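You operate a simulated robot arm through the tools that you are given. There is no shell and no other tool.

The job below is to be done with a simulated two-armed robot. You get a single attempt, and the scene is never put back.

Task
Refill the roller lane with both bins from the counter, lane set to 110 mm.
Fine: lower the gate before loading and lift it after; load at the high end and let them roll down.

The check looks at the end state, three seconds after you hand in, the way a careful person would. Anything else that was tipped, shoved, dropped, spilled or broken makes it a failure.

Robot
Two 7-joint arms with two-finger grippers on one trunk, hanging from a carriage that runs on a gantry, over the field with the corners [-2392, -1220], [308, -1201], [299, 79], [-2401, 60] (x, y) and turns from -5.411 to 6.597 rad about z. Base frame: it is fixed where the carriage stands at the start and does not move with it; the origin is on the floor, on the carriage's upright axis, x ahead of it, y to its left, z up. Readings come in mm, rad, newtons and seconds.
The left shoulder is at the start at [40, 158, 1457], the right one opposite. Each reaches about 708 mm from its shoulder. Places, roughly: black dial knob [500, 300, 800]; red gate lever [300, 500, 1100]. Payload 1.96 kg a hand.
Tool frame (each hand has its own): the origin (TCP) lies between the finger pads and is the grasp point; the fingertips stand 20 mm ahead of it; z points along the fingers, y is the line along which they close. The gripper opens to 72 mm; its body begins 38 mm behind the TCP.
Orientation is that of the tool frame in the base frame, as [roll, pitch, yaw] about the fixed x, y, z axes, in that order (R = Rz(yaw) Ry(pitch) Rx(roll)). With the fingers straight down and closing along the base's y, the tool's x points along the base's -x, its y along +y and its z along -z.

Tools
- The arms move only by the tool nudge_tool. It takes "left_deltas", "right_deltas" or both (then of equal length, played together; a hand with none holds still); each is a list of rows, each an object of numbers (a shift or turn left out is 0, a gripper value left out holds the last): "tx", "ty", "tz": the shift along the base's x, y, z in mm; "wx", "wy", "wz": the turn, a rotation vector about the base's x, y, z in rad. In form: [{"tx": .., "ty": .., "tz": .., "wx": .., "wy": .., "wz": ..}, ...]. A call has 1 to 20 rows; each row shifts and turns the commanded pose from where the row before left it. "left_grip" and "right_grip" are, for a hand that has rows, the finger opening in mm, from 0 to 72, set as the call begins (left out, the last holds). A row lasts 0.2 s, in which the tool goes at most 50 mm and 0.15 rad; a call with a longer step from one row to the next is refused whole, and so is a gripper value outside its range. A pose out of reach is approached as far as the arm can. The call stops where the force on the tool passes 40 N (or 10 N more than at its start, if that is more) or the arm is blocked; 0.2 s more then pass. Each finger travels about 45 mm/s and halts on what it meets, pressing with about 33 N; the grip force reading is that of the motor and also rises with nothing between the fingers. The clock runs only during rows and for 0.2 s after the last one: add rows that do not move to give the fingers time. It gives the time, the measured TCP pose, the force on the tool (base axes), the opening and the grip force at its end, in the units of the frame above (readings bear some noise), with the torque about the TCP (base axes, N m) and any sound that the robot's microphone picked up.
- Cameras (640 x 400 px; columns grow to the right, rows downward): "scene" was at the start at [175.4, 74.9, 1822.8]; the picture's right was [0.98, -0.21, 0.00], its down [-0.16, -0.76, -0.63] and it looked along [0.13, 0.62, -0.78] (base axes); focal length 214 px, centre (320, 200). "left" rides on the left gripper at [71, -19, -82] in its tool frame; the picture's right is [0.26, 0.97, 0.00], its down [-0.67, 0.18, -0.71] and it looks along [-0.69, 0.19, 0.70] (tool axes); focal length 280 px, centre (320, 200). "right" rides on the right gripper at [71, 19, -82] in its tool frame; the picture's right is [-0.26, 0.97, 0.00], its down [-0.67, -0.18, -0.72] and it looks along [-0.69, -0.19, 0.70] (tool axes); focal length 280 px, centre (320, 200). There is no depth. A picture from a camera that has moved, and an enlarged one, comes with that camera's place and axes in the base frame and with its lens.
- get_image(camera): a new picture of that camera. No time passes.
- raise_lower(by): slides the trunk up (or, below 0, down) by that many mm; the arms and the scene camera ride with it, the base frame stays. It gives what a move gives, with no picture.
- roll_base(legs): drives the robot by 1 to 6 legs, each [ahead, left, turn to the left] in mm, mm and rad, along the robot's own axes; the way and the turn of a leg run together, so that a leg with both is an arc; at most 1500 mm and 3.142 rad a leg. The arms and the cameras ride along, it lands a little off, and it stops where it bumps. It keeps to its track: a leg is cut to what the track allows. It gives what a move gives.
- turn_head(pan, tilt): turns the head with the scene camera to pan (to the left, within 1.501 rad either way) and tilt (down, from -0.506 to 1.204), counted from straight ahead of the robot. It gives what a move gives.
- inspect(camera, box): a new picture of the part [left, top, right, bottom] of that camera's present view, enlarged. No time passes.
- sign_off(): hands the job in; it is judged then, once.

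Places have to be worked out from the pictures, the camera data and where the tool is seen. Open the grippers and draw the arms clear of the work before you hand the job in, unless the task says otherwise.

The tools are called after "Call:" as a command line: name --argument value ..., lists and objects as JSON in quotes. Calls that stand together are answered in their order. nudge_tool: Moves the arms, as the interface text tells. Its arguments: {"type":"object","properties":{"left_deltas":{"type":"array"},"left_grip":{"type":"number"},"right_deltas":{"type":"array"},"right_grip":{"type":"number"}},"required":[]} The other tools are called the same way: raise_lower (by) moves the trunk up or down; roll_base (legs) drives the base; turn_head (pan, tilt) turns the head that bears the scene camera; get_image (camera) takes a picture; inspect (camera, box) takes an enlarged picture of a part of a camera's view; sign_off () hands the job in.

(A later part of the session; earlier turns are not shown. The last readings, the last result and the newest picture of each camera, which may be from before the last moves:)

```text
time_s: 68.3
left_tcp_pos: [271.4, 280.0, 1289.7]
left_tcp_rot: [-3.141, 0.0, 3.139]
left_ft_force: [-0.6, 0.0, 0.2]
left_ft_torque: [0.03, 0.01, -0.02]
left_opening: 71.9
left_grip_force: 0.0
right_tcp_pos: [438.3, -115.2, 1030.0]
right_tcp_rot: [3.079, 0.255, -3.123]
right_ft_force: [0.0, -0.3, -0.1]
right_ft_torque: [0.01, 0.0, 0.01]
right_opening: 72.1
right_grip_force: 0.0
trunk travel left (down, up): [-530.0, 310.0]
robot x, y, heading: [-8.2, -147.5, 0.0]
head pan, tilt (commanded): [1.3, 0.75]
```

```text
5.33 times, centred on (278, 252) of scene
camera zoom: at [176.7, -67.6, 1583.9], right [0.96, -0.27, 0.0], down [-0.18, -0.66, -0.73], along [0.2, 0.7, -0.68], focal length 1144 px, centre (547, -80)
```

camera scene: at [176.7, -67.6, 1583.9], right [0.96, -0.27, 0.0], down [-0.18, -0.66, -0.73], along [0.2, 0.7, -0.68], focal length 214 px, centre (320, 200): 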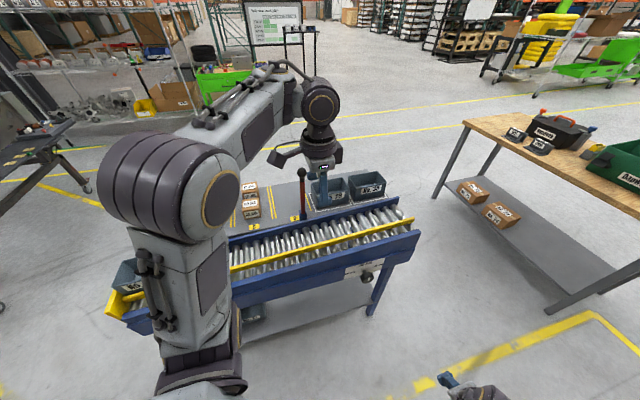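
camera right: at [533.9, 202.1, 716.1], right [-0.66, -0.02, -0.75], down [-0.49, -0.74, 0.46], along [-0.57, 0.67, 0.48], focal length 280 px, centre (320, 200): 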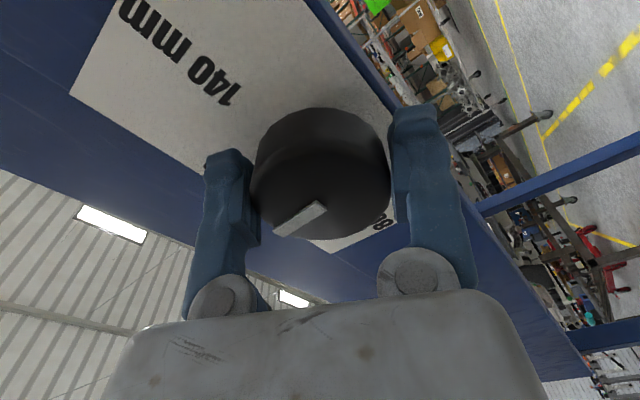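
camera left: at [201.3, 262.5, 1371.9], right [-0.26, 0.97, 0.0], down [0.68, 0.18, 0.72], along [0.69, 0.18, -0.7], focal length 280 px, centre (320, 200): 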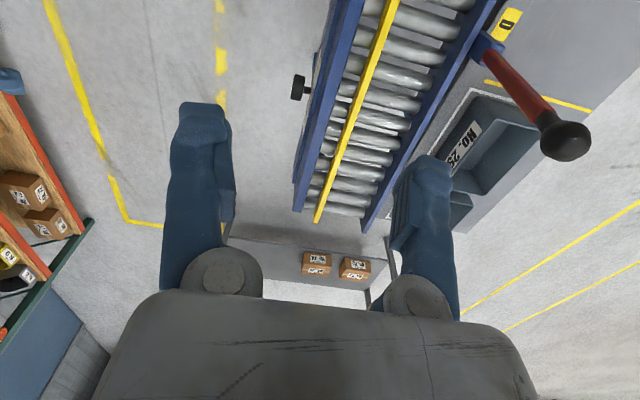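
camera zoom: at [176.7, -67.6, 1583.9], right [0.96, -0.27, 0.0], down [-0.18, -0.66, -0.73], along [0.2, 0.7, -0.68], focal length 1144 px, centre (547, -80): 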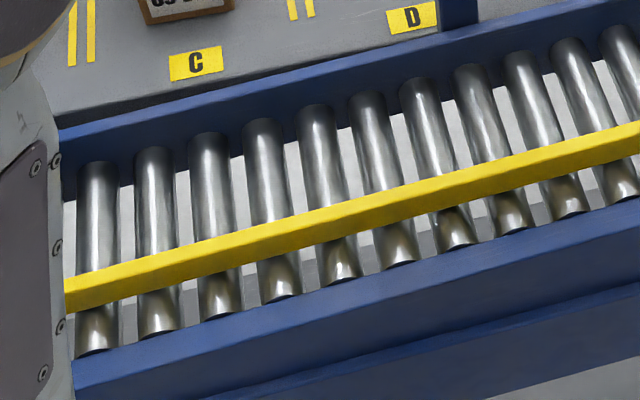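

Nothing on the rollers near the lever could be a gate. The only other movable-looking (yellow) part is the end plate at the low end, so I drive toward -x to inspect that end before touching the lever.

Call:
roll_base --legs '[[-700, 0, 0]]'

Call:
turn_head --pan 0.8 --tilt 0.75

Call:
get_image --camera "scene"

Call:
get_image --camera "left"

```text
time_s: 72.1
left_tcp_pos: [-415.7, 283.2, 1289.8]
left_tcp_rot: [-3.141, -0.001, 3.133]
left_ft_force: [-0.1, -0.5, 1.2]
left_ft_torque: [0.0, -0.01, 0.0]
left_opening: 72.0
left_grip_force: 0.0
right_tcp_pos: [-249.5, -113.5, 1029.0]
right_tcp_rot: [3.079, 0.255, -3.131]
right_ft_force: [0.5, 0.1, -0.5]
right_ft_torque: [-0.01, -0.03, -0.05]
right_opening: 72.1
right_grip_force: 0.1
trunk travel left (down, up): [-530.0, 310.0]
robot x, y, heading: [-693.3, -144.9, -0.009]
head pan, tilt (commanded): [1.3, 0.75]
```

```text
time_s: 73.0
left_tcp_pos: [-415.8, 283.5, 1290.3]
left_tcp_rot: [-3.141, 0.001, 3.134]
left_ft_force: [0.2, -0.8, 0.3]
left_ft_torque: [-0.01, 0.0, -0.02]
left_opening: 72.3
left_grip_force: 0.1
right_tcp_pos: [-250.1, -113.5, 1029.2]
right_tcp_rot: [3.079, 0.253, -3.129]
right_ft_force: [-0.1, 0.3, -0.3]
right_ft_torque: [-0.02, -0.01, 0.0]
right_opening: 72.1
right_grip_force: 0.1
trunk travel left (down, up): [-530.0, 310.0]
robot x, y, heading: [-696.2, -142.1, -0.009]
head pan, tilt (commanded): [0.799, 0.75]
```

```text
taken
camera scene: at [-476.9, -85.2, 1583.9], right [0.71, -0.7, 0.0], down [-0.48, -0.48, -0.73], along [0.51, 0.52, -0.68], focal length 214 px, centre (320, 200)
```

scene: 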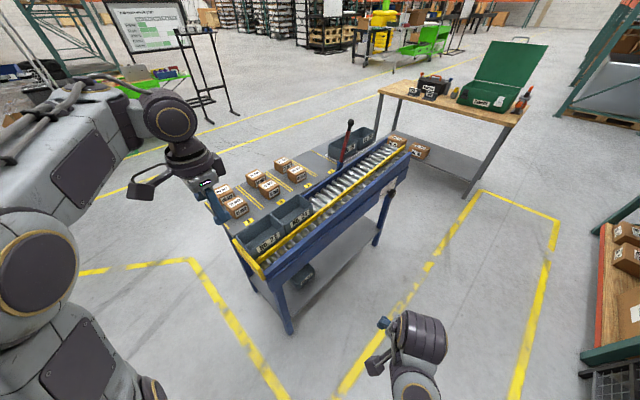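

```text
taken
camera left: at [-485.7, 265.4, 1371.9], right [-0.25, 0.97, 0.0], down [0.68, 0.18, 0.72], along [0.69, 0.18, -0.7], focal length 280 px, centre (320, 200)
```

left: 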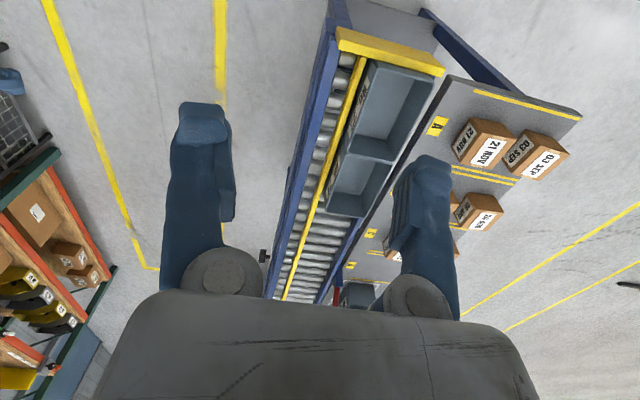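

Call:
inspect --camera "left" --box '[280, 0, 480, 125]'

Call:
inspect --camera "scene" --box '[225, 180, 345, 280]'

Call:
inspect --camera "scene" --box '[300, 110, 410, 210]'

```text
3.20 times, centred on (380, 62) of left
camera zoom: at [-485.7, 265.4, 1371.9], right [-0.25, 0.97, 0.0], down [0.68, 0.18, 0.72], along [0.69, 0.18, -0.7], focal length 897 px, centre (128, 640)
```

zoom: 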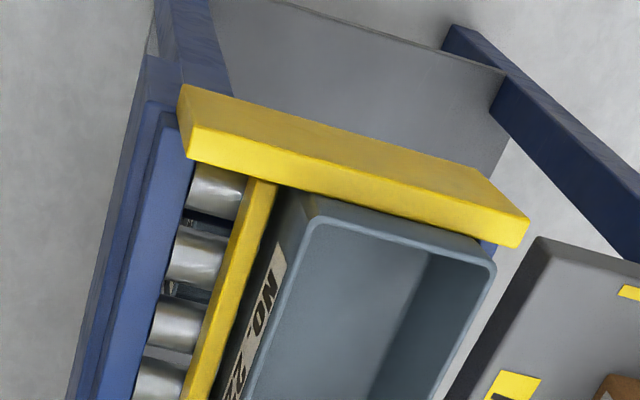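

```text
4.00 times, centred on (285, 230) of scene
camera zoom: at [-476.9, -85.2, 1583.9], right [0.71, -0.7, 0.0], down [-0.48, -0.48, -0.73], along [0.51, 0.52, -0.68], focal length 858 px, centre (460, 80)
```

zoom: 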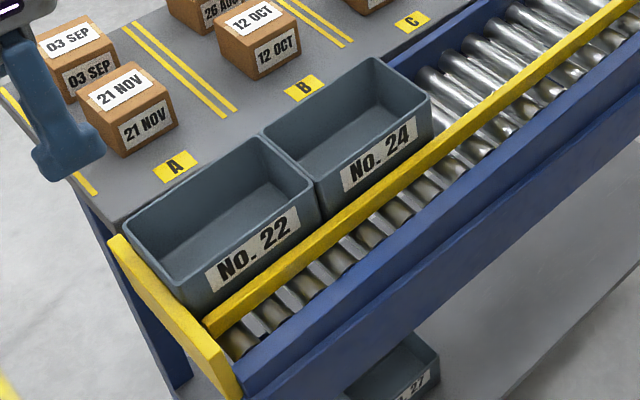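

```text
4.00 times, centred on (355, 160) of scene
camera zoom: at [-476.9, -85.2, 1583.9], right [0.71, -0.7, 0.0], down [-0.48, -0.48, -0.73], along [0.51, 0.52, -0.68], focal length 858 px, centre (180, 360)
```

zoom: 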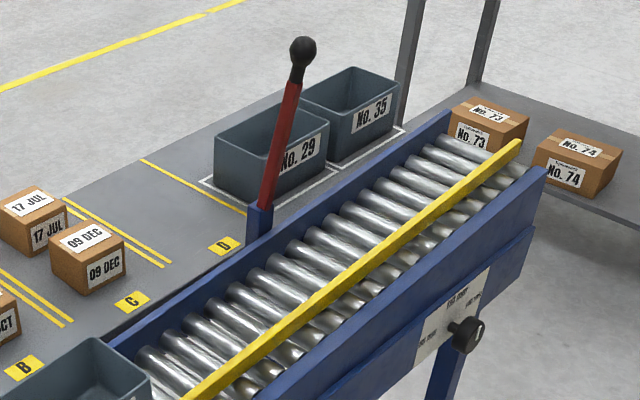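

The end plate is a plain fixed stop. I zoom hard on the rollers abreast of the lever once more to see whether any roller or slot there is different.

Call:
inspect --camera "scene" --box '[345, 155, 385, 190]'

Call:
inspect --camera "scene" --box '[330, 165, 370, 200]'

Call:
inspect --camera "left" --box '[250, 200, 400, 310]'

```text
11.43 times, centred on (365, 172) of scene
camera zoom: at [-476.9, -85.2, 1583.9], right [0.71, -0.7, 0.0], down [-0.48, -0.48, -0.73], along [0.51, 0.52, -0.68], focal length 2451 px, centre (-194, 514)
```

zoom: 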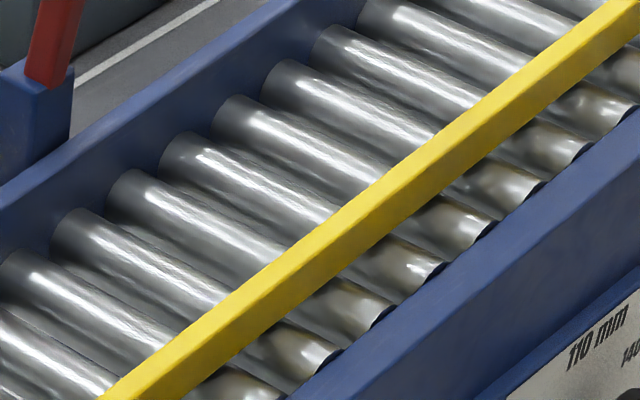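

```text
11.43 times, centred on (350, 182) of scene
camera zoom: at [-476.9, -85.2, 1583.9], right [0.71, -0.7, 0.0], down [-0.48, -0.48, -0.73], along [0.51, 0.52, -0.68], focal length 2451 px, centre (-23, 400)
```

zoom: 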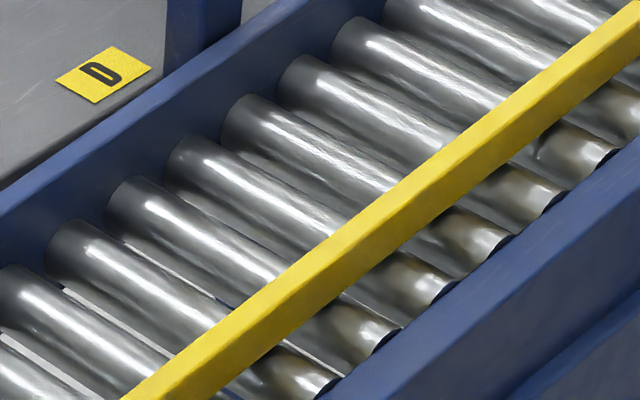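

```text
3.64 times, centred on (325, 255) of left
camera zoom: at [-485.7, 265.4, 1371.9], right [-0.25, 0.97, 0.0], down [0.68, 0.18, 0.72], along [0.69, 0.18, -0.7], focal length 1020 px, centre (302, 0)
```

zoom: 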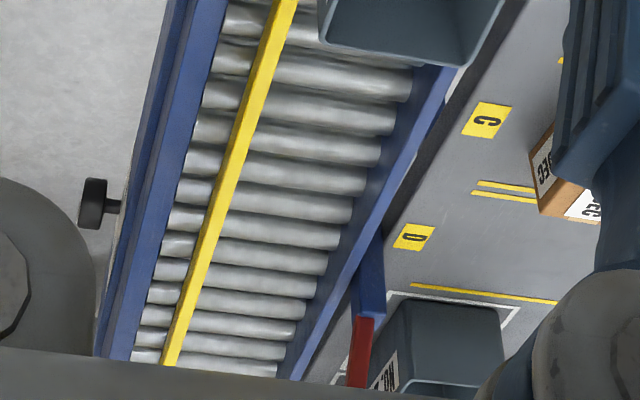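

Still no gate seen, so it is presumably hidden; I'll learn from the lever itself. I turn the left hand so it closes along x (so the lever can pivot between the pads) while still clear of everything.

Call:
nudge_tool --left_deltas '[{"wz": 0.143}, {"wz": 0.143}, {"wz": 0.143}, {"wz": 0.143}, {"wz": 0.143}, {"wz": 0.143}, {"wz": 0.143}, {"wz": 0.143}, {"wz": 0.143}, {"wz": 0.143}, {"wz": 0.143}, {"tx": 0}]'

Call:
roll_base --legs '[[690, 0, 0.009]]'

Call:
turn_head --pan 1.3 --tilt 0.7

Call:
get_image --camera "left"

Call:
get_image --camera "scene"

```text
time_s: 75.6
left_tcp_pos: [-415.9, 283.7, 1290.4]
left_tcp_rot: [3.141, -0.001, -1.577]
left_ft_force: [-0.7, 0.2, -0.3]
left_ft_torque: [0.02, -0.02, 0.01]
left_opening: 71.9
left_grip_force: 0.1
right_tcp_pos: [-250.0, -114.1, 1028.7]
right_tcp_rot: [3.078, 0.255, -3.131]
right_ft_force: [0.1, 0.6, -0.9]
right_ft_torque: [0.03, -0.01, 0.02]
right_opening: 71.7
right_grip_force: 0.0
trunk travel left (down, up): [-530.0, 310.0]
robot x, y, heading: [-693.8, -143.9, -0.012]
head pan, tilt (commanded): [0.799, 0.75]
```

```text
time_s: 79.5
left_tcp_pos: [292.4, 278.4, 1290.9]
left_tcp_rot: [-3.141, -0.001, -1.576]
left_ft_force: [0.4, 0.7, 0.1]
left_ft_torque: [-0.01, -0.01, -0.01]
left_opening: 71.7
left_grip_force: 0.0
right_tcp_pos: [459.3, -119.2, 1030.5]
right_tcp_rot: [3.08, 0.256, -3.126]
right_ft_force: [0.3, 0.0, 0.4]
right_ft_torque: [0.01, -0.01, -0.02]
right_opening: 71.9
right_grip_force: 0.0
trunk travel left (down, up): [-530.0, 310.0]
robot x, y, heading: [16.2, -149.8, -0.003]
head pan, tilt (commanded): [0.799, 0.75]
```

```text
time_s: 80.4
left_tcp_pos: [292.3, 278.4, 1289.9]
left_tcp_rot: [-3.141, 0.001, -1.575]
left_ft_force: [0.4, 0.0, -0.8]
left_ft_torque: [-0.02, 0.02, -0.03]
left_opening: 72.1
left_grip_force: 0.0
right_tcp_pos: [459.0, -117.3, 1030.1]
right_tcp_rot: [3.079, 0.255, -3.126]
right_ft_force: [0.5, -0.5, -0.6]
right_ft_torque: [-0.02, 0.01, 0.01]
right_opening: 72.3
right_grip_force: 0.0
trunk travel left (down, up): [-530.0, 310.0]
robot x, y, heading: [15.9, -148.6, -0.005]
head pan, tilt (commanded): [1.3, 0.7]
```

```text
taken
camera left: at [311.5, 208.7, 1371.7], right [-0.97, -0.26, 0.0], down [-0.18, 0.68, 0.72], along [-0.18, 0.69, -0.7], focal length 280 px, centre (320, 200)
```

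left: 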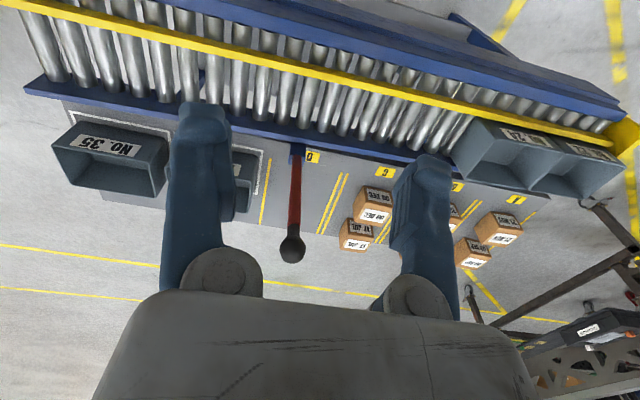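

```text
taken
camera scene: at [197.0, -67.3, 1588.2], right [0.96, -0.27, 0.0], down [-0.18, -0.62, -0.76], along [0.21, 0.74, -0.64], focal length 214 px, centre (320, 200)
```

scene: 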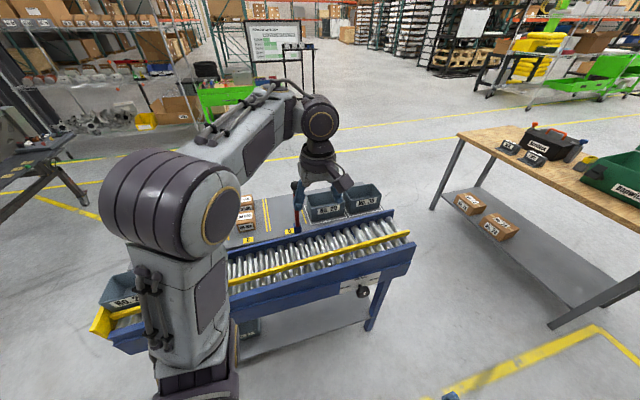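

The left wrist camera now looks straight at lane and lever; ball at ≈(271–276, 463, 1196). I move the base 150 mm toward the lane so the hand comes above the lever.

Call:
roll_base --legs '[[0, 150, 0]]'

Call:
get_image --camera "left"

Call:
turn_head --pan 1.45 --tilt 0.8

Call:
get_image --camera "scene"

```text
time_s: 81.8
left_tcp_pos: [292.7, 429.2, 1289.8]
left_tcp_rot: [3.142, 0.001, -1.579]
left_ft_force: [0.3, 0.6, 0.3]
left_ft_torque: [-0.03, 0.04, 0.02]
left_opening: 72.3
left_grip_force: 0.0
right_tcp_pos: [459.5, 34.5, 1029.3]
right_tcp_rot: [3.078, 0.256, -3.128]
right_ft_force: [-0.2, 0.7, -0.1]
right_ft_torque: [-0.01, -0.03, 0.03]
right_opening: 71.9
right_grip_force: 0.1
trunk travel left (down, up): [-530.0, 310.0]
robot x, y, heading: [17.3, -1.7, -0.01]
head pan, tilt (commanded): [1.3, 0.7]
```

```text
taken
camera left: at [313.0, 360.8, 1371.8], right [-0.97, -0.26, 0.0], down [-0.18, 0.68, 0.72], along [-0.18, 0.69, -0.7], focal length 280 px, centre (320, 200)
```

left: 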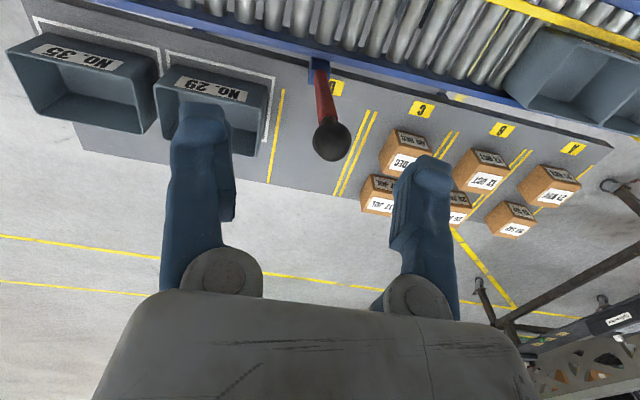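

```text
time_s: 82.5
left_tcp_pos: [292.9, 431.2, 1289.5]
left_tcp_rot: [3.141, -0.001, -1.577]
left_ft_force: [0.3, -0.3, -0.3]
left_ft_torque: [-0.02, 0.01, -0.01]
left_opening: 71.8
left_grip_force: 0.1
right_tcp_pos: [460.1, 34.3, 1030.1]
right_tcp_rot: [3.079, 0.255, -3.128]
right_ft_force: [1.1, -0.4, 1.4]
right_ft_torque: [-0.01, 0.02, 0.06]
right_opening: 72.2
right_grip_force: 0.0
trunk travel left (down, up): [-530.0, 310.0]
robot x, y, heading: [13.7, 5.6, -0.008]
head pan, tilt (commanded): [1.45, 0.799]
```

```text
taken
camera scene: at [185.1, 82.9, 1580.0], right [0.99, -0.13, 0.0], down [-0.09, -0.71, -0.7], along [0.09, 0.69, -0.72], focal length 214 px, centre (320, 200)
```

scene: 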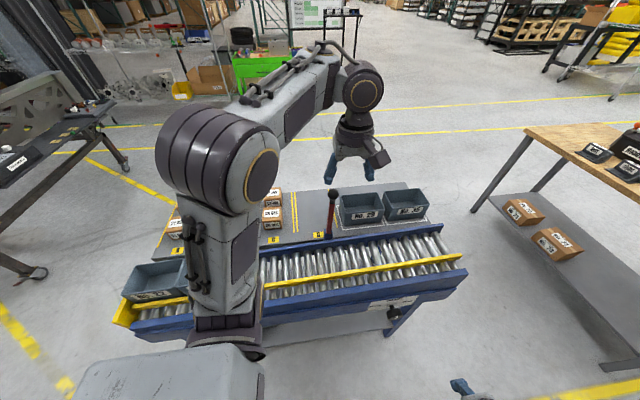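

Ball now estimated at ≈(273, 470, 1191). I move the left hand over it (still 60 mm above) and check alignment.

Call:
nudge_tool --left_deltas '[{"tx": -10, "ty": 20}, {"tx": -10, "ty": 20}, {"tz": -20}, {"tz": -10}, {"tx": 0}]' --left_grip 72

Call:
get_image --camera "left"

Call:
inspect --camera "scene" --box '[290, 120, 420, 250]'

```text
time_s: 83.7
left_tcp_pos: [273.2, 468.3, 1260.6]
left_tcp_rot: [-3.141, 0.0, -1.575]
left_ft_force: [0.3, -0.4, 0.1]
left_ft_torque: [0.0, 0.02, -0.02]
left_opening: 71.9
left_grip_force: 0.1
right_tcp_pos: [461.2, 34.0, 1028.9]
right_tcp_rot: [3.079, 0.254, -3.127]
right_ft_force: [-0.2, 1.0, 0.5]
right_ft_torque: [0.01, 0.0, -0.04]
right_opening: 72.1
right_grip_force: 0.0
trunk travel left (down, up): [-530.0, 310.0]
robot x, y, heading: [19.1, 6.1, -0.005]
head pan, tilt (commanded): [1.45, 0.799]
```

```text
taken
camera left: at [292.3, 399.2, 1341.6], right [-0.97, -0.26, 0.0], down [-0.18, 0.68, 0.72], along [-0.18, 0.69, -0.7], focal length 280 px, centre (320, 200)
```

left: 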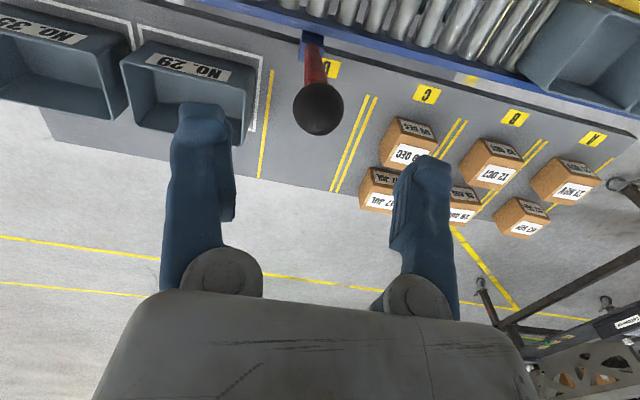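

```text
3.08 times, centred on (355, 185) of scene
camera zoom: at [185.0, 82.9, 1580.0], right [0.99, -0.13, 0.0], down [-0.09, -0.71, -0.7], along [0.09, 0.69, -0.72], focal length 660 px, centre (212, 246)
```

zoom: 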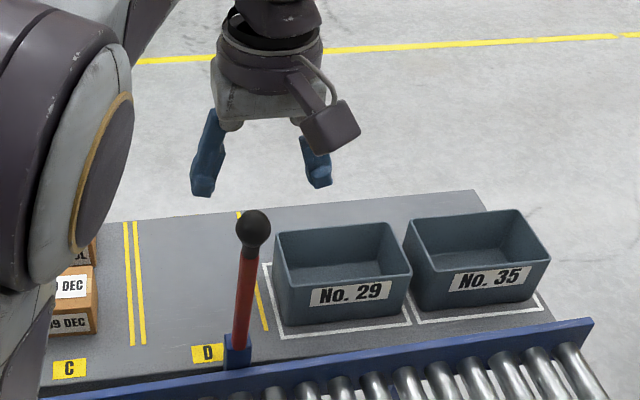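

Left-camera triangulation gives the ball at ≈(273.5, 477, 1186), so I shift 9 mm in +y and lower over it.

Call:
nudge_tool --left_deltas '[{"ty": 9}, {"tz": -20}, {"tz": -20}, {"tz": -20}, {"tz": -10}, {"tx": 0}]'

Call:
get_image --camera "left"

Call:
inspect --camera "scene" --box '[290, 120, 420, 250]'

```text
time_s: 85.1
left_tcp_pos: [273.2, 481.2, 1189.5]
left_tcp_rot: [3.141, -0.001, -1.577]
left_ft_force: [-0.2, -0.2, -0.5]
left_ft_torque: [-0.02, -0.01, 0.02]
left_opening: 71.8
left_grip_force: 0.0
right_tcp_pos: [459.5, 33.8, 1029.4]
right_tcp_rot: [3.08, 0.255, -3.126]
right_ft_force: [0.4, -0.2, 0.8]
right_ft_torque: [-0.03, -0.04, -0.02]
right_opening: 72.2
right_grip_force: 0.1
trunk travel left (down, up): [-530.0, 310.0]
robot x, y, heading: [16.2, 0.5, -0.003]
head pan, tilt (commanded): [1.45, 0.799]
```

```text
taken
camera left: at [293.0, 410.3, 1271.4], right [-0.97, -0.26, 0.0], down [-0.18, 0.68, 0.72], along [-0.18, 0.69, -0.7], focal length 280 px, centre (320, 200)
```

left: 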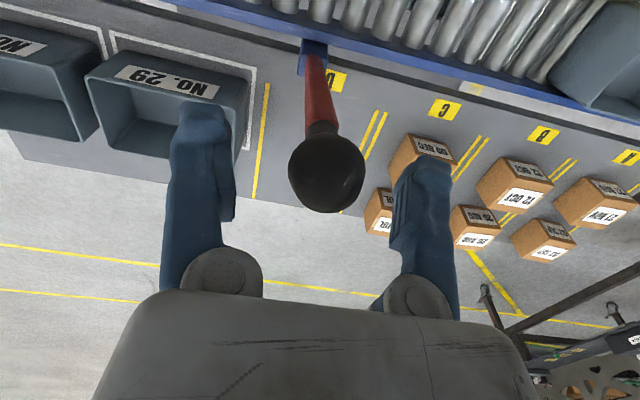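

```text
3.08 times, centred on (355, 185) of scene
camera zoom: at [185.0, 82.9, 1580.0], right [0.99, -0.13, 0.0], down [-0.09, -0.71, -0.7], along [0.09, 0.69, -0.72], focal length 660 px, centre (212, 246)
```

zoom: 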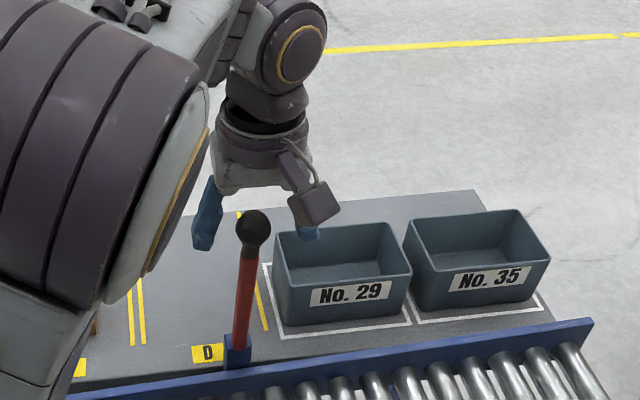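

The ball is between the pads (centre within ~2 mm). I close the left gripper on it.

Call:
nudge_tool --left_deltas '[{"tx": -2}, {"tx": 0}, {"tx": 0}, {"tx": 0}, {"tx": 0}]' --left_grip 20

Call:
get_image --camera "left"

```text
time_s: 86.3
left_tcp_pos: [272.1, 479.9, 1190.0]
left_tcp_rot: [-3.141, 0.001, -1.578]
left_ft_force: [-0.3, 1.3, -2.8]
left_ft_torque: [0.07, -0.02, -0.01]
left_opening: 26.9
left_grip_force: 40.3
right_tcp_pos: [460.4, 34.0, 1029.7]
right_tcp_rot: [3.078, 0.253, -3.127]
right_ft_force: [0.5, 0.4, -0.9]
right_ft_torque: [-0.01, -0.01, 0.01]
right_opening: 72.2
right_grip_force: 0.1
trunk travel left (down, up): [-530.0, 310.0]
robot x, y, heading: [19.6, 3.6, -0.007]
head pan, tilt (commanded): [1.45, 0.799]
```

```text
taken
camera left: at [291.0, 410.4, 1271.6], right [-0.97, -0.26, 0.0], down [-0.18, 0.68, 0.71], along [-0.18, 0.69, -0.7], focal length 280 px, centre (320, 200)
```

left: 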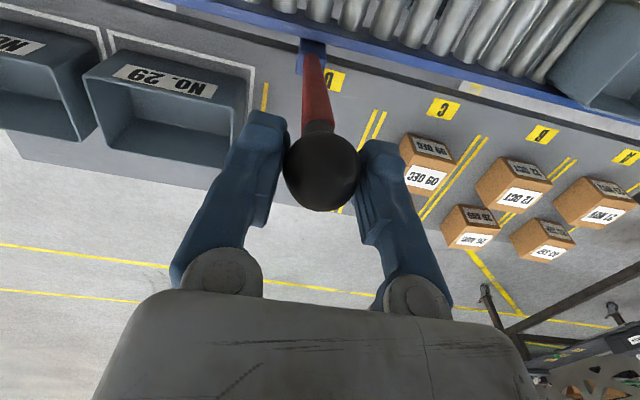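

Ball gripped. I probe the lever's free direction with a small pull toward me (-y), watching the force.

Call:
nudge_tool --left_deltas '[{"ty": -5}, {"ty": -5}, {"tx": 0}]'

```text
time_s: 86.9
left_tcp_pos: [271.9, 471.4, 1188.6]
left_tcp_rot: [3.14, -0.004, -1.574]
left_ft_force: [4.5, 5.4, -18.5]
left_ft_torque: [0.31, -0.03, -0.1]
left_opening: 27.2
left_grip_force: 39.8
right_tcp_pos: [460.2, 35.0, 1030.8]
right_tcp_rot: [3.078, 0.255, -3.126]
right_ft_force: [0.7, 0.8, -0.8]
right_ft_torque: [0.03, -0.02, 0.03]
right_opening: 72.0
right_grip_force: 0.1
trunk travel left (down, up): [-530.0, 310.0]
robot x, y, heading: [18.2, 1.1, -0.008]
head pan, tilt (commanded): [1.45, 0.799]
stopped in row 2 (left hand): the force on the tool passed its limit at 43 N (the readings are from after the stop); the commanded pose is now the measured one
```

It moved ~8 mm and then the force rose. I look at whether lever or ball moved with the hand.

Call:
get_image --camera "left"

Call:
inspect --camera "scene" --box '[290, 120, 420, 250]'

```text
taken
camera left: at [291.3, 402.0, 1270.3], right [-0.97, -0.26, 0.0], down [-0.18, 0.68, 0.71], along [-0.19, 0.69, -0.7], focal length 280 px, centre (320, 200)
```

left: 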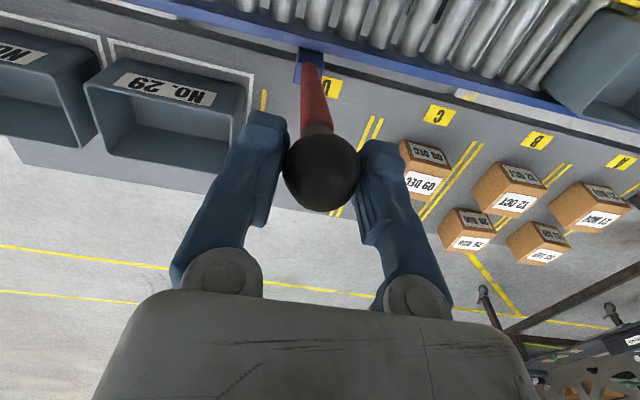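

```text
3.08 times, centred on (355, 185) of scene
camera zoom: at [185.3, 83.1, 1579.9], right [0.99, -0.13, 0.0], down [-0.09, -0.71, -0.7], along [0.09, 0.69, -0.72], focal length 660 px, centre (212, 246)
```

zoom: 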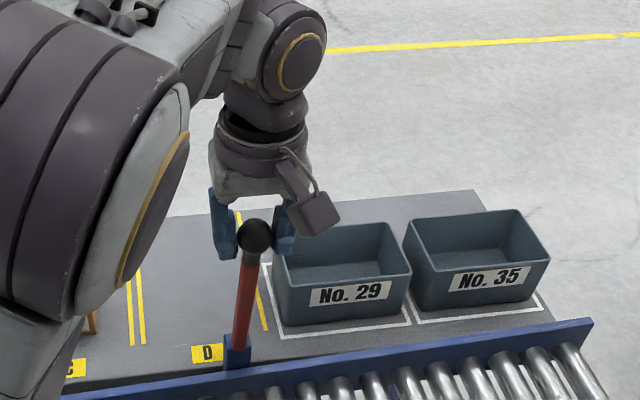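

The lever came with the hand (8 mm) – the force is mostly radial because I did not follow its arc. I keep pulling along an arc about a pivot at ≈(y 503, z 950) and watch for a gate.

Call:
nudge_tool --left_deltas '[{"ty": -4.2, "tz": -1.2}, {"ty": -4.1, "tz": -0.7}, {"ty": -4.1, "tz": -0.8}, {"ty": -4.1, "tz": -0.8}, {"tx": 0}]'

Call:
get_image --camera "left"

Call:
get_image --camera "scene"

```text
time_s: 87.8
left_tcp_pos: [270.3, 457.1, 1185.0]
left_tcp_rot: [-3.14, -0.002, -1.574]
left_ft_force: [3.7, 6.0, -14.7]
left_ft_torque: [0.4, -0.14, -0.14]
left_opening: 27.2
left_grip_force: 40.5
right_tcp_pos: [460.5, 33.7, 1030.2]
right_tcp_rot: [3.079, 0.255, -3.126]
right_ft_force: [-0.5, 0.0, 0.0]
right_ft_torque: [0.03, 0.04, 0.02]
right_opening: 71.7
right_grip_force: 0.1
trunk travel left (down, up): [-530.0, 310.0]
robot x, y, heading: [16.2, 2.5, -0.004]
head pan, tilt (commanded): [1.45, 0.799]
stopped in row 4 (left hand): the force on the tool passed its limit at 41 N (the readings are from after the stop); the commanded pose is now the measured one
```

```text
taken
camera left: at [291.2, 387.2, 1267.2], right [-0.97, -0.26, 0.0], down [-0.18, 0.68, 0.71], along [-0.18, 0.69, -0.7], focal length 280 px, centre (320, 200)
```

left: 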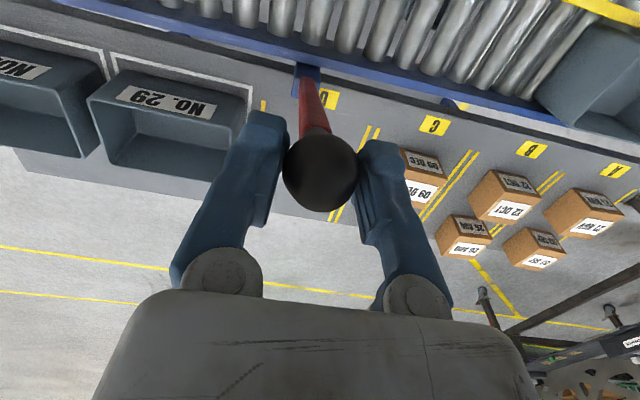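

```text
taken
camera scene: at [185.4, 83.4, 1580.4], right [0.99, -0.13, 0.0], down [-0.09, -0.71, -0.7], along [0.09, 0.69, -0.72], focal length 214 px, centre (320, 200)
```

scene: 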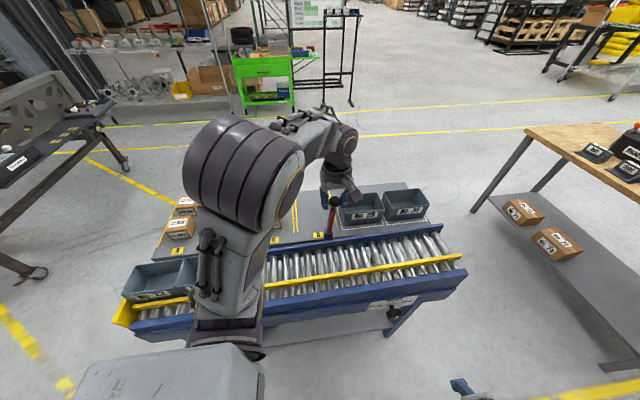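

The lever follows; measured points suggest a pivot near (y 517, z 950). I continue on that arc with a small downward correction.

Call:
nudge_tool --left_deltas '[{"ty": -3, "tz": -2.2}, {"ty": -6.1, "tz": -1.8}, {"ty": -6.0, "tz": -1.9}, {"ty": -6.0, "tz": -2.1}, {"ty": -5.9, "tz": -2.3}, {"tx": 0}]'

Call:
inspect --camera "scene" --box '[220, 180, 420, 310]'

Call:
get_image --camera "left"

```text
time_s: 89.2
left_tcp_pos: [272.2, 429.7, 1176.5]
left_tcp_rot: [-3.141, 0.0, -1.576]
left_ft_force: [8.4, 12.4, -15.6]
left_ft_torque: [1.12, -0.02, 0.03]
left_opening: 26.8
left_grip_force: 40.3
right_tcp_pos: [461.1, 35.1, 1029.1]
right_tcp_rot: [3.077, 0.255, -3.128]
right_ft_force: [-0.5, -0.1, 0.0]
right_ft_torque: [-0.01, -0.02, 0.02]
right_opening: 72.0
right_grip_force: 0.1
trunk travel left (down, up): [-530.0, 310.0]
robot x, y, heading: [17.1, 5.3, -0.008]
head pan, tilt (commanded): [1.45, 0.799]
```

```text
3.08 times, centred on (320, 245) of scene
camera zoom: at [185.7, 83.7, 1580.1], right [0.99, -0.13, 0.0], down [-0.09, -0.71, -0.7], along [0.09, 0.69, -0.72], focal length 660 px, centre (320, 62)
```

zoom: 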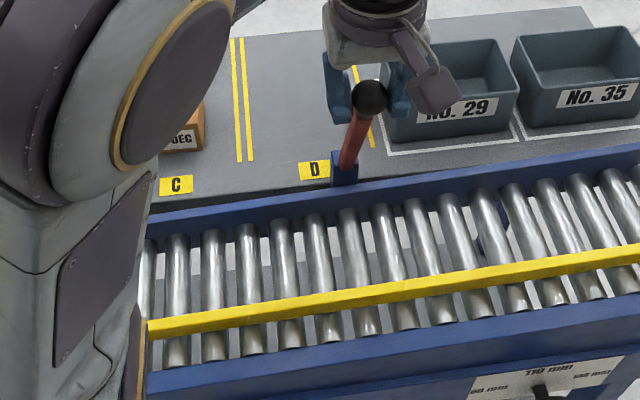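

```text
taken
camera left: at [291.3, 360.6, 1257.7], right [-0.97, -0.26, 0.0], down [-0.18, 0.68, 0.71], along [-0.18, 0.69, -0.7], focal length 280 px, centre (320, 200)
```

left: 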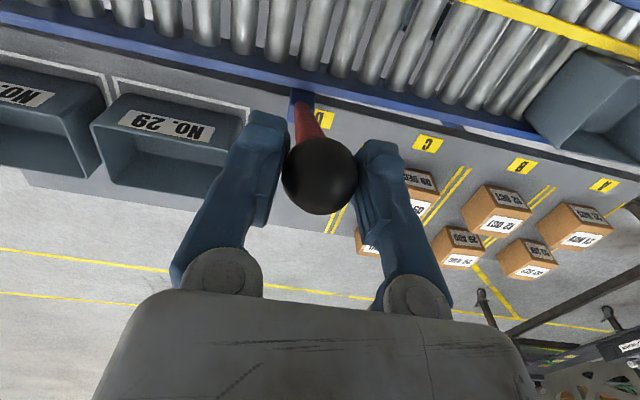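

The lever is now ~20° toward me. I look along the whole lane for any change (a plate rising or sinking).

Call:
inspect --camera "scene" --box '[265, 235, 365, 300]'

Call:
inspect --camera "scene" --box '[360, 220, 470, 300]'

Call:
inspect --camera "left" --box '[60, 0, 360, 110]'

Call:
inspect --camera "left" --box '[340, 0, 640, 160]'

```text
6.15 times, centred on (315, 268) of scene
camera zoom: at [185.7, 83.7, 1580.1], right [0.99, -0.13, 0.0], down [-0.09, -0.71, -0.7], along [0.09, 0.69, -0.72], focal length 1320 px, centre (351, -215)
```

zoom: 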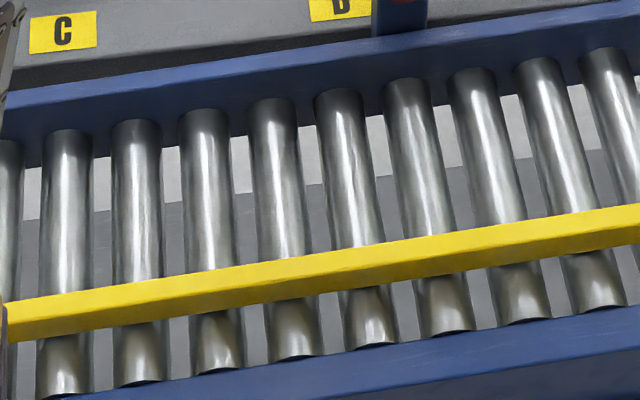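

```text
5.00 times, centred on (415, 260) of scene
camera zoom: at [185.7, 83.7, 1580.1], right [0.99, -0.13, 0.0], down [-0.09, -0.71, -0.7], along [0.09, 0.69, -0.72], focal length 1072 px, centre (-155, -100)
```

zoom: 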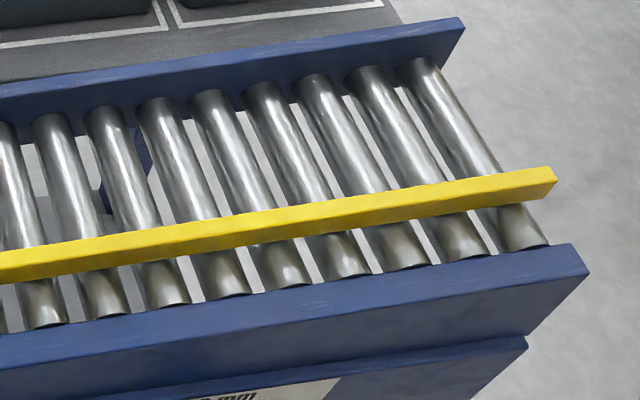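

```text
2.13 times, centred on (210, 55) of left
camera zoom: at [291.3, 360.6, 1257.7], right [-0.97, -0.26, 0.0], down [-0.18, 0.68, 0.71], along [-0.18, 0.69, -0.7], focal length 598 px, centre (555, 509)
```

zoom: 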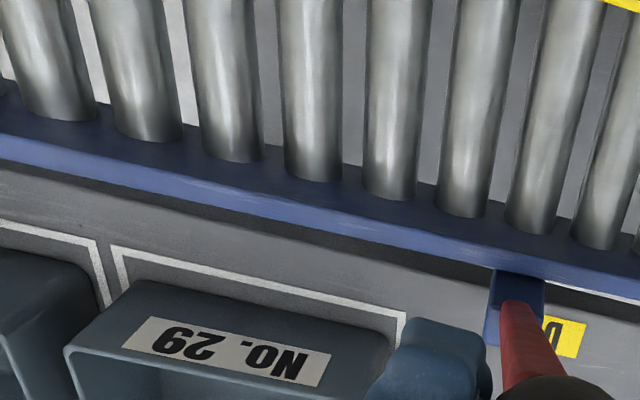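

```text
2.13 times, centred on (490, 80) of left
camera zoom: at [291.3, 360.6, 1257.7], right [-0.97, -0.26, 0.0], down [-0.18, 0.68, 0.71], along [-0.18, 0.69, -0.7], focal length 598 px, centre (-43, 456)
```

zoom: 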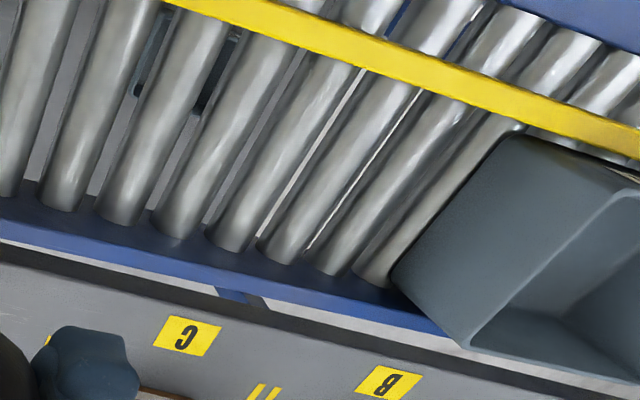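

No change near the lever. I check the yellow end plate at the low end for movement.

Call:
inspect --camera "scene" --box '[105, 245, 205, 345]'

```text
4.00 times, centred on (155, 295) of scene
camera zoom: at [185.7, 83.7, 1580.1], right [0.99, -0.13, 0.0], down [-0.09, -0.71, -0.7], along [0.09, 0.69, -0.72], focal length 858 px, centre (980, -180)
```

zoom: 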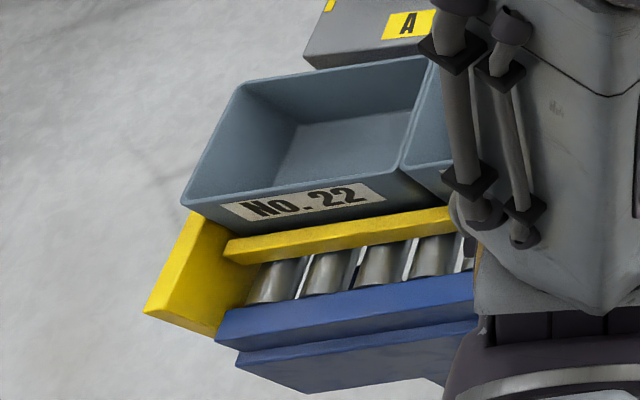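

The end plate has not changed. I keep pulling the lever along its arc to about 40° and look again.

Call:
nudge_tool --left_deltas '[{"ty": -3, "tz": -2.5}, {"ty": -7.8, "tz": -3.2}, {"ty": -7.7, "tz": -3.5}, {"ty": -7.6, "tz": -3.7}, {"ty": -7.4, "tz": -3.9}, {"ty": -7.3, "tz": -4.2}, {"ty": -7.2, "tz": -4.5}, {"ty": -7.0, "tz": -4.7}, {"ty": -6.8, "tz": -4.9}, {"tx": 0}]'

Call:
get_image --camera "scene"

Call:
get_image --camera "left"

```text
time_s: 91.4
left_tcp_pos: [270.9, 370.1, 1140.1]
left_tcp_rot: [3.141, 0.0, -1.575]
left_ft_force: [4.5, 9.0, -4.4]
left_ft_torque: [1.19, -0.1, 0.13]
left_opening: 26.1
left_grip_force: 40.0
right_tcp_pos: [460.8, 35.4, 1030.2]
right_tcp_rot: [3.081, 0.255, -3.129]
right_ft_force: [-0.9, 0.8, -0.5]
right_ft_torque: [0.03, 0.0, -0.02]
right_opening: 72.0
right_grip_force: 0.2
trunk travel left (down, up): [-530.0, 310.0]
robot x, y, heading: [17.4, 0.3, -0.007]
head pan, tilt (commanded): [1.45, 0.799]
```

```text
taken
camera scene: at [185.5, 83.9, 1580.1], right [0.99, -0.13, 0.0], down [-0.09, -0.71, -0.7], along [0.09, 0.69, -0.72], focal length 214 px, centre (320, 200)
```

scene: 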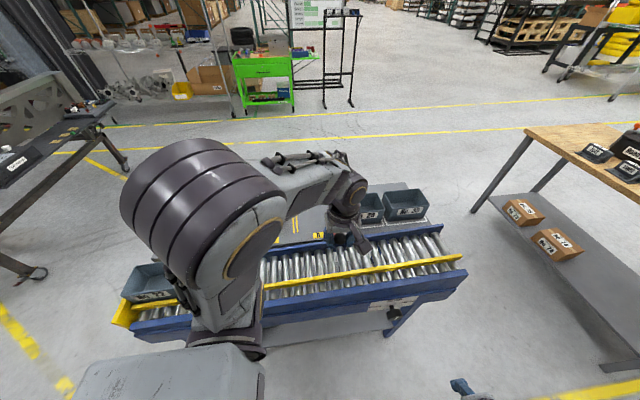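

```text
taken
camera left: at [291.8, 299.8, 1222.6], right [-0.97, -0.26, 0.0], down [-0.18, 0.68, 0.71], along [-0.18, 0.69, -0.7], focal length 280 px, centre (320, 200)
```

left: 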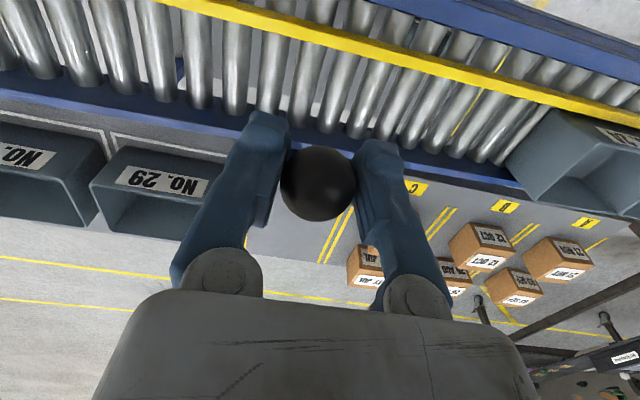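

Lever at ~37°. I inspect the lane again in detail.

Call:
inspect --camera "left" --box '[0, 0, 320, 130]'

Call:
inspect --camera "left" --box '[300, 0, 640, 200]'

Call:
inspect --camera "scene" --box '[250, 215, 400, 310]'

Call:
inspect --camera "scene" --box '[105, 245, 205, 345]'

```text
2.00 times, centred on (160, 65) of left
camera zoom: at [291.8, 299.8, 1222.6], right [-0.97, -0.26, 0.0], down [-0.18, 0.68, 0.71], along [-0.18, 0.69, -0.7], focal length 561 px, centre (640, 470)
```

zoom: 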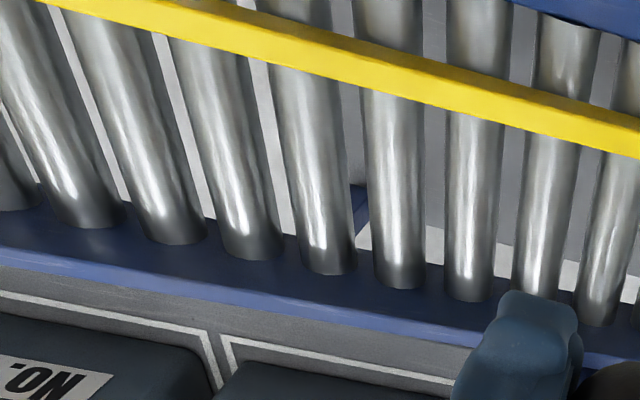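

```text
1.88 times, centred on (470, 100) of left
camera zoom: at [291.8, 299.8, 1222.6], right [-0.97, -0.26, 0.0], down [-0.18, 0.68, 0.71], along [-0.18, 0.69, -0.7], focal length 528 px, centre (38, 388)
```

zoom: 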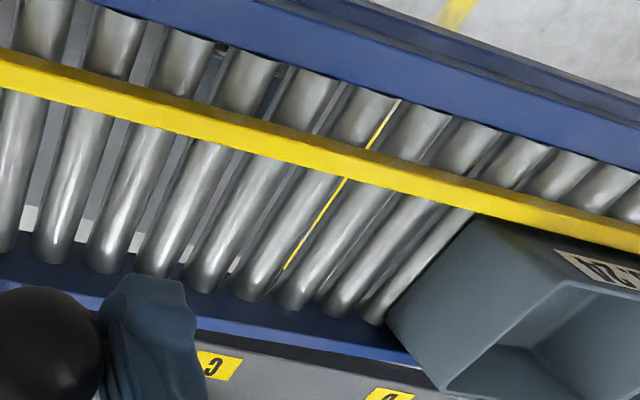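

```text
4.21 times, centred on (325, 262) of scene
camera zoom: at [185.5, 83.9, 1580.1], right [0.99, -0.13, 0.0], down [-0.09, -0.71, -0.7], along [0.09, 0.69, -0.72], focal length 903 px, centre (299, -63)
```

zoom: 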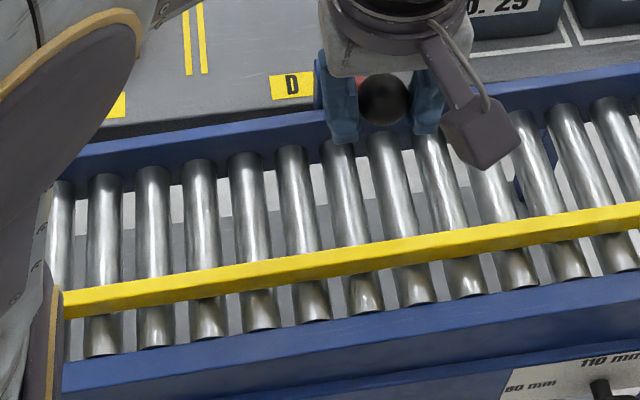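

```text
4.00 times, centred on (155, 295) of scene
camera zoom: at [185.5, 83.9, 1580.1], right [0.99, -0.13, 0.0], down [-0.09, -0.71, -0.7], along [0.09, 0.69, -0.72], focal length 858 px, centre (980, -180)
```

zoom: 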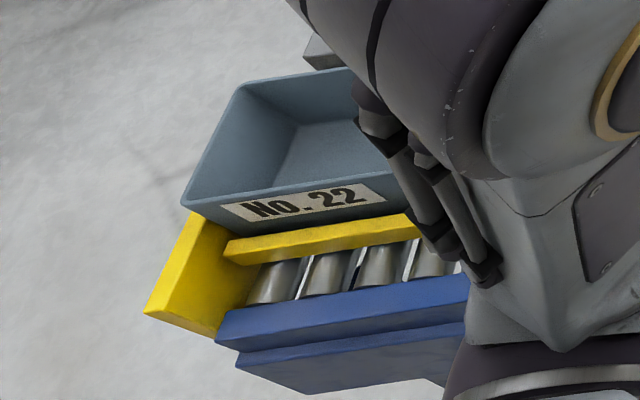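

Nothing obvious has risen or sunk yet (the thin yellow streak is floor tape seen through a roller gap). I continue the pull along the arc to ~55° and check again.

Call:
nudge_tool --left_deltas '[{"ty": -6.6, "tz": -5.1}, {"ty": -6.5, "tz": -5.3}, {"ty": -6.3, "tz": -5.6}, {"ty": -6.1, "tz": -5.8}, {"ty": -5.9, "tz": -6.0}, {"ty": -5.7, "tz": -6.2}, {"ty": -5.4, "tz": -6.4}, {"ty": -5.2, "tz": -6.6}, {"tx": 0}]'

Call:
get_image --camera "scene"

Call:
get_image --camera "left"

```text
time_s: 93.4
left_tcp_pos: [272.5, 322.0, 1094.0]
left_tcp_rot: [-3.14, -0.002, -1.576]
left_ft_force: [9.1, 9.0, -0.3]
left_ft_torque: [1.19, -0.01, -0.07]
left_opening: 25.9
left_grip_force: 39.7
right_tcp_pos: [461.7, 36.8, 1030.0]
right_tcp_rot: [3.076, 0.257, -3.128]
right_ft_force: [-0.6, -0.2, -1.3]
right_ft_torque: [-0.02, 0.01, 0.0]
right_opening: 72.1
right_grip_force: 0.1
trunk travel left (down, up): [-530.0, 310.0]
robot x, y, heading: [16.7, 6.2, -0.007]
head pan, tilt (commanded): [1.45, 0.799]
```

```text
taken
camera scene: at [186.0, 84.0, 1580.3], right [0.99, -0.13, 0.0], down [-0.09, -0.71, -0.7], along [0.09, 0.69, -0.72], focal length 214 px, centre (320, 200)
```

scene: 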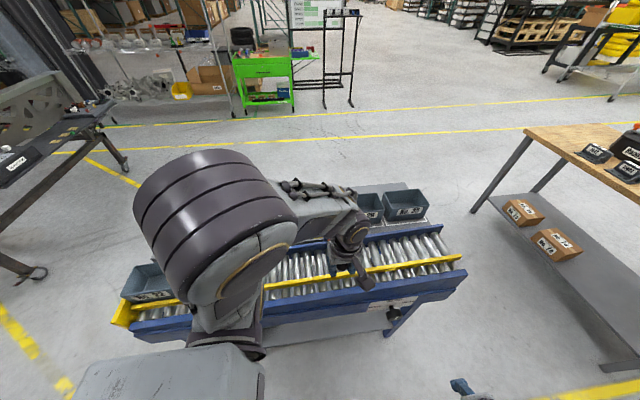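

```text
taken
camera left: at [292.0, 251.5, 1175.6], right [-0.97, -0.26, 0.0], down [-0.18, 0.68, 0.71], along [-0.18, 0.69, -0.7], focal length 280 px, centre (320, 200)
```

left: 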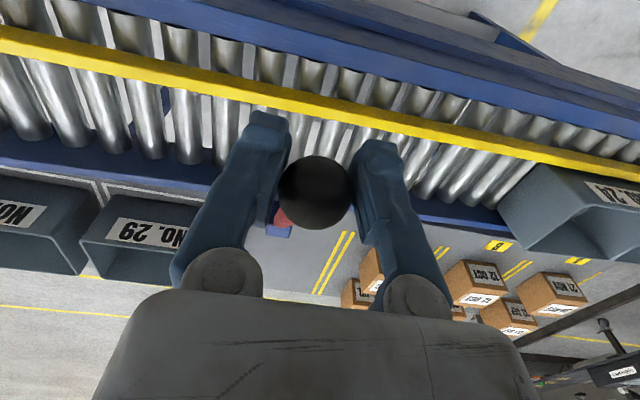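

Lever at ~53°. I inspect the lane once more near bins and along its length.

Call:
inspect --camera "left" --box '[330, 60, 640, 240]'

Call:
inspect --camera "left" --box '[0, 0, 320, 190]'

Call:
inspect --camera "scene" --box '[255, 220, 355, 310]'

```text
2.06 times, centred on (485, 150) of left
camera zoom: at [292.0, 251.5, 1175.6], right [-0.97, -0.26, 0.0], down [-0.18, 0.68, 0.71], along [-0.18, 0.69, -0.7], focal length 579 px, centre (-21, 303)
```

zoom: 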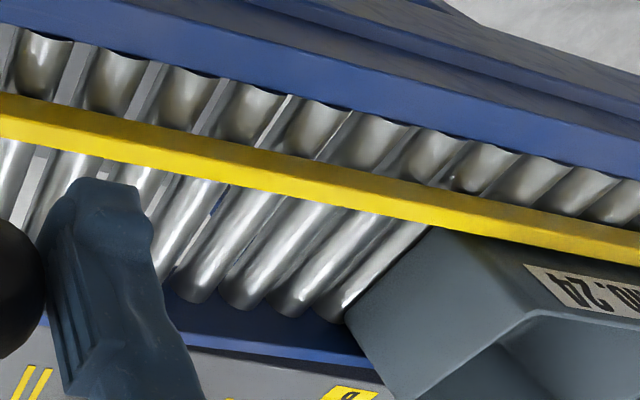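

```text
2.00 times, centred on (160, 95) of left
camera zoom: at [292.0, 251.5, 1175.6], right [-0.97, -0.26, 0.0], down [-0.18, 0.68, 0.71], along [-0.18, 0.69, -0.7], focal length 561 px, centre (640, 410)
```

zoom: 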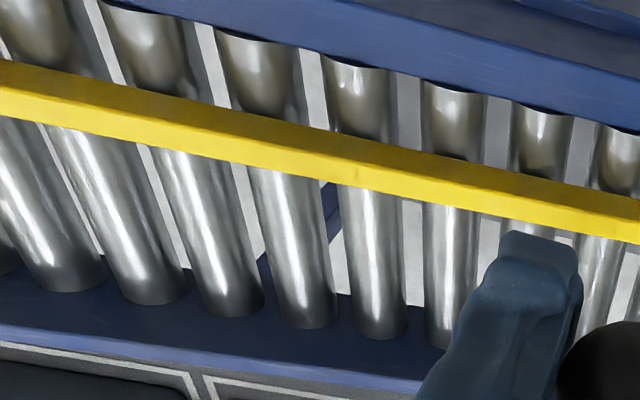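

```text
4.44 times, centred on (305, 265) of scene
camera zoom: at [186.0, 84.0, 1580.3], right [0.99, -0.13, 0.0], down [-0.09, -0.71, -0.7], along [0.09, 0.69, -0.72], focal length 953 px, centre (387, -89)
```

zoom: 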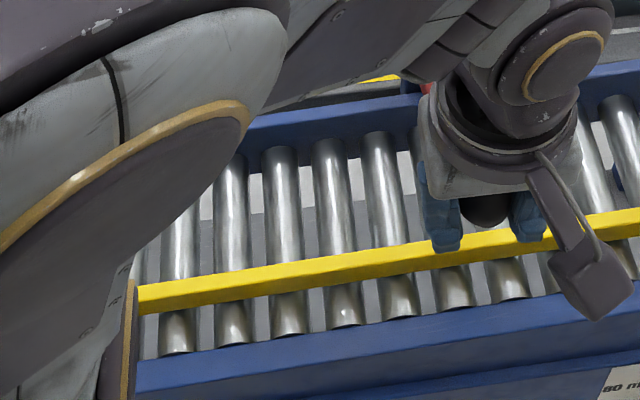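

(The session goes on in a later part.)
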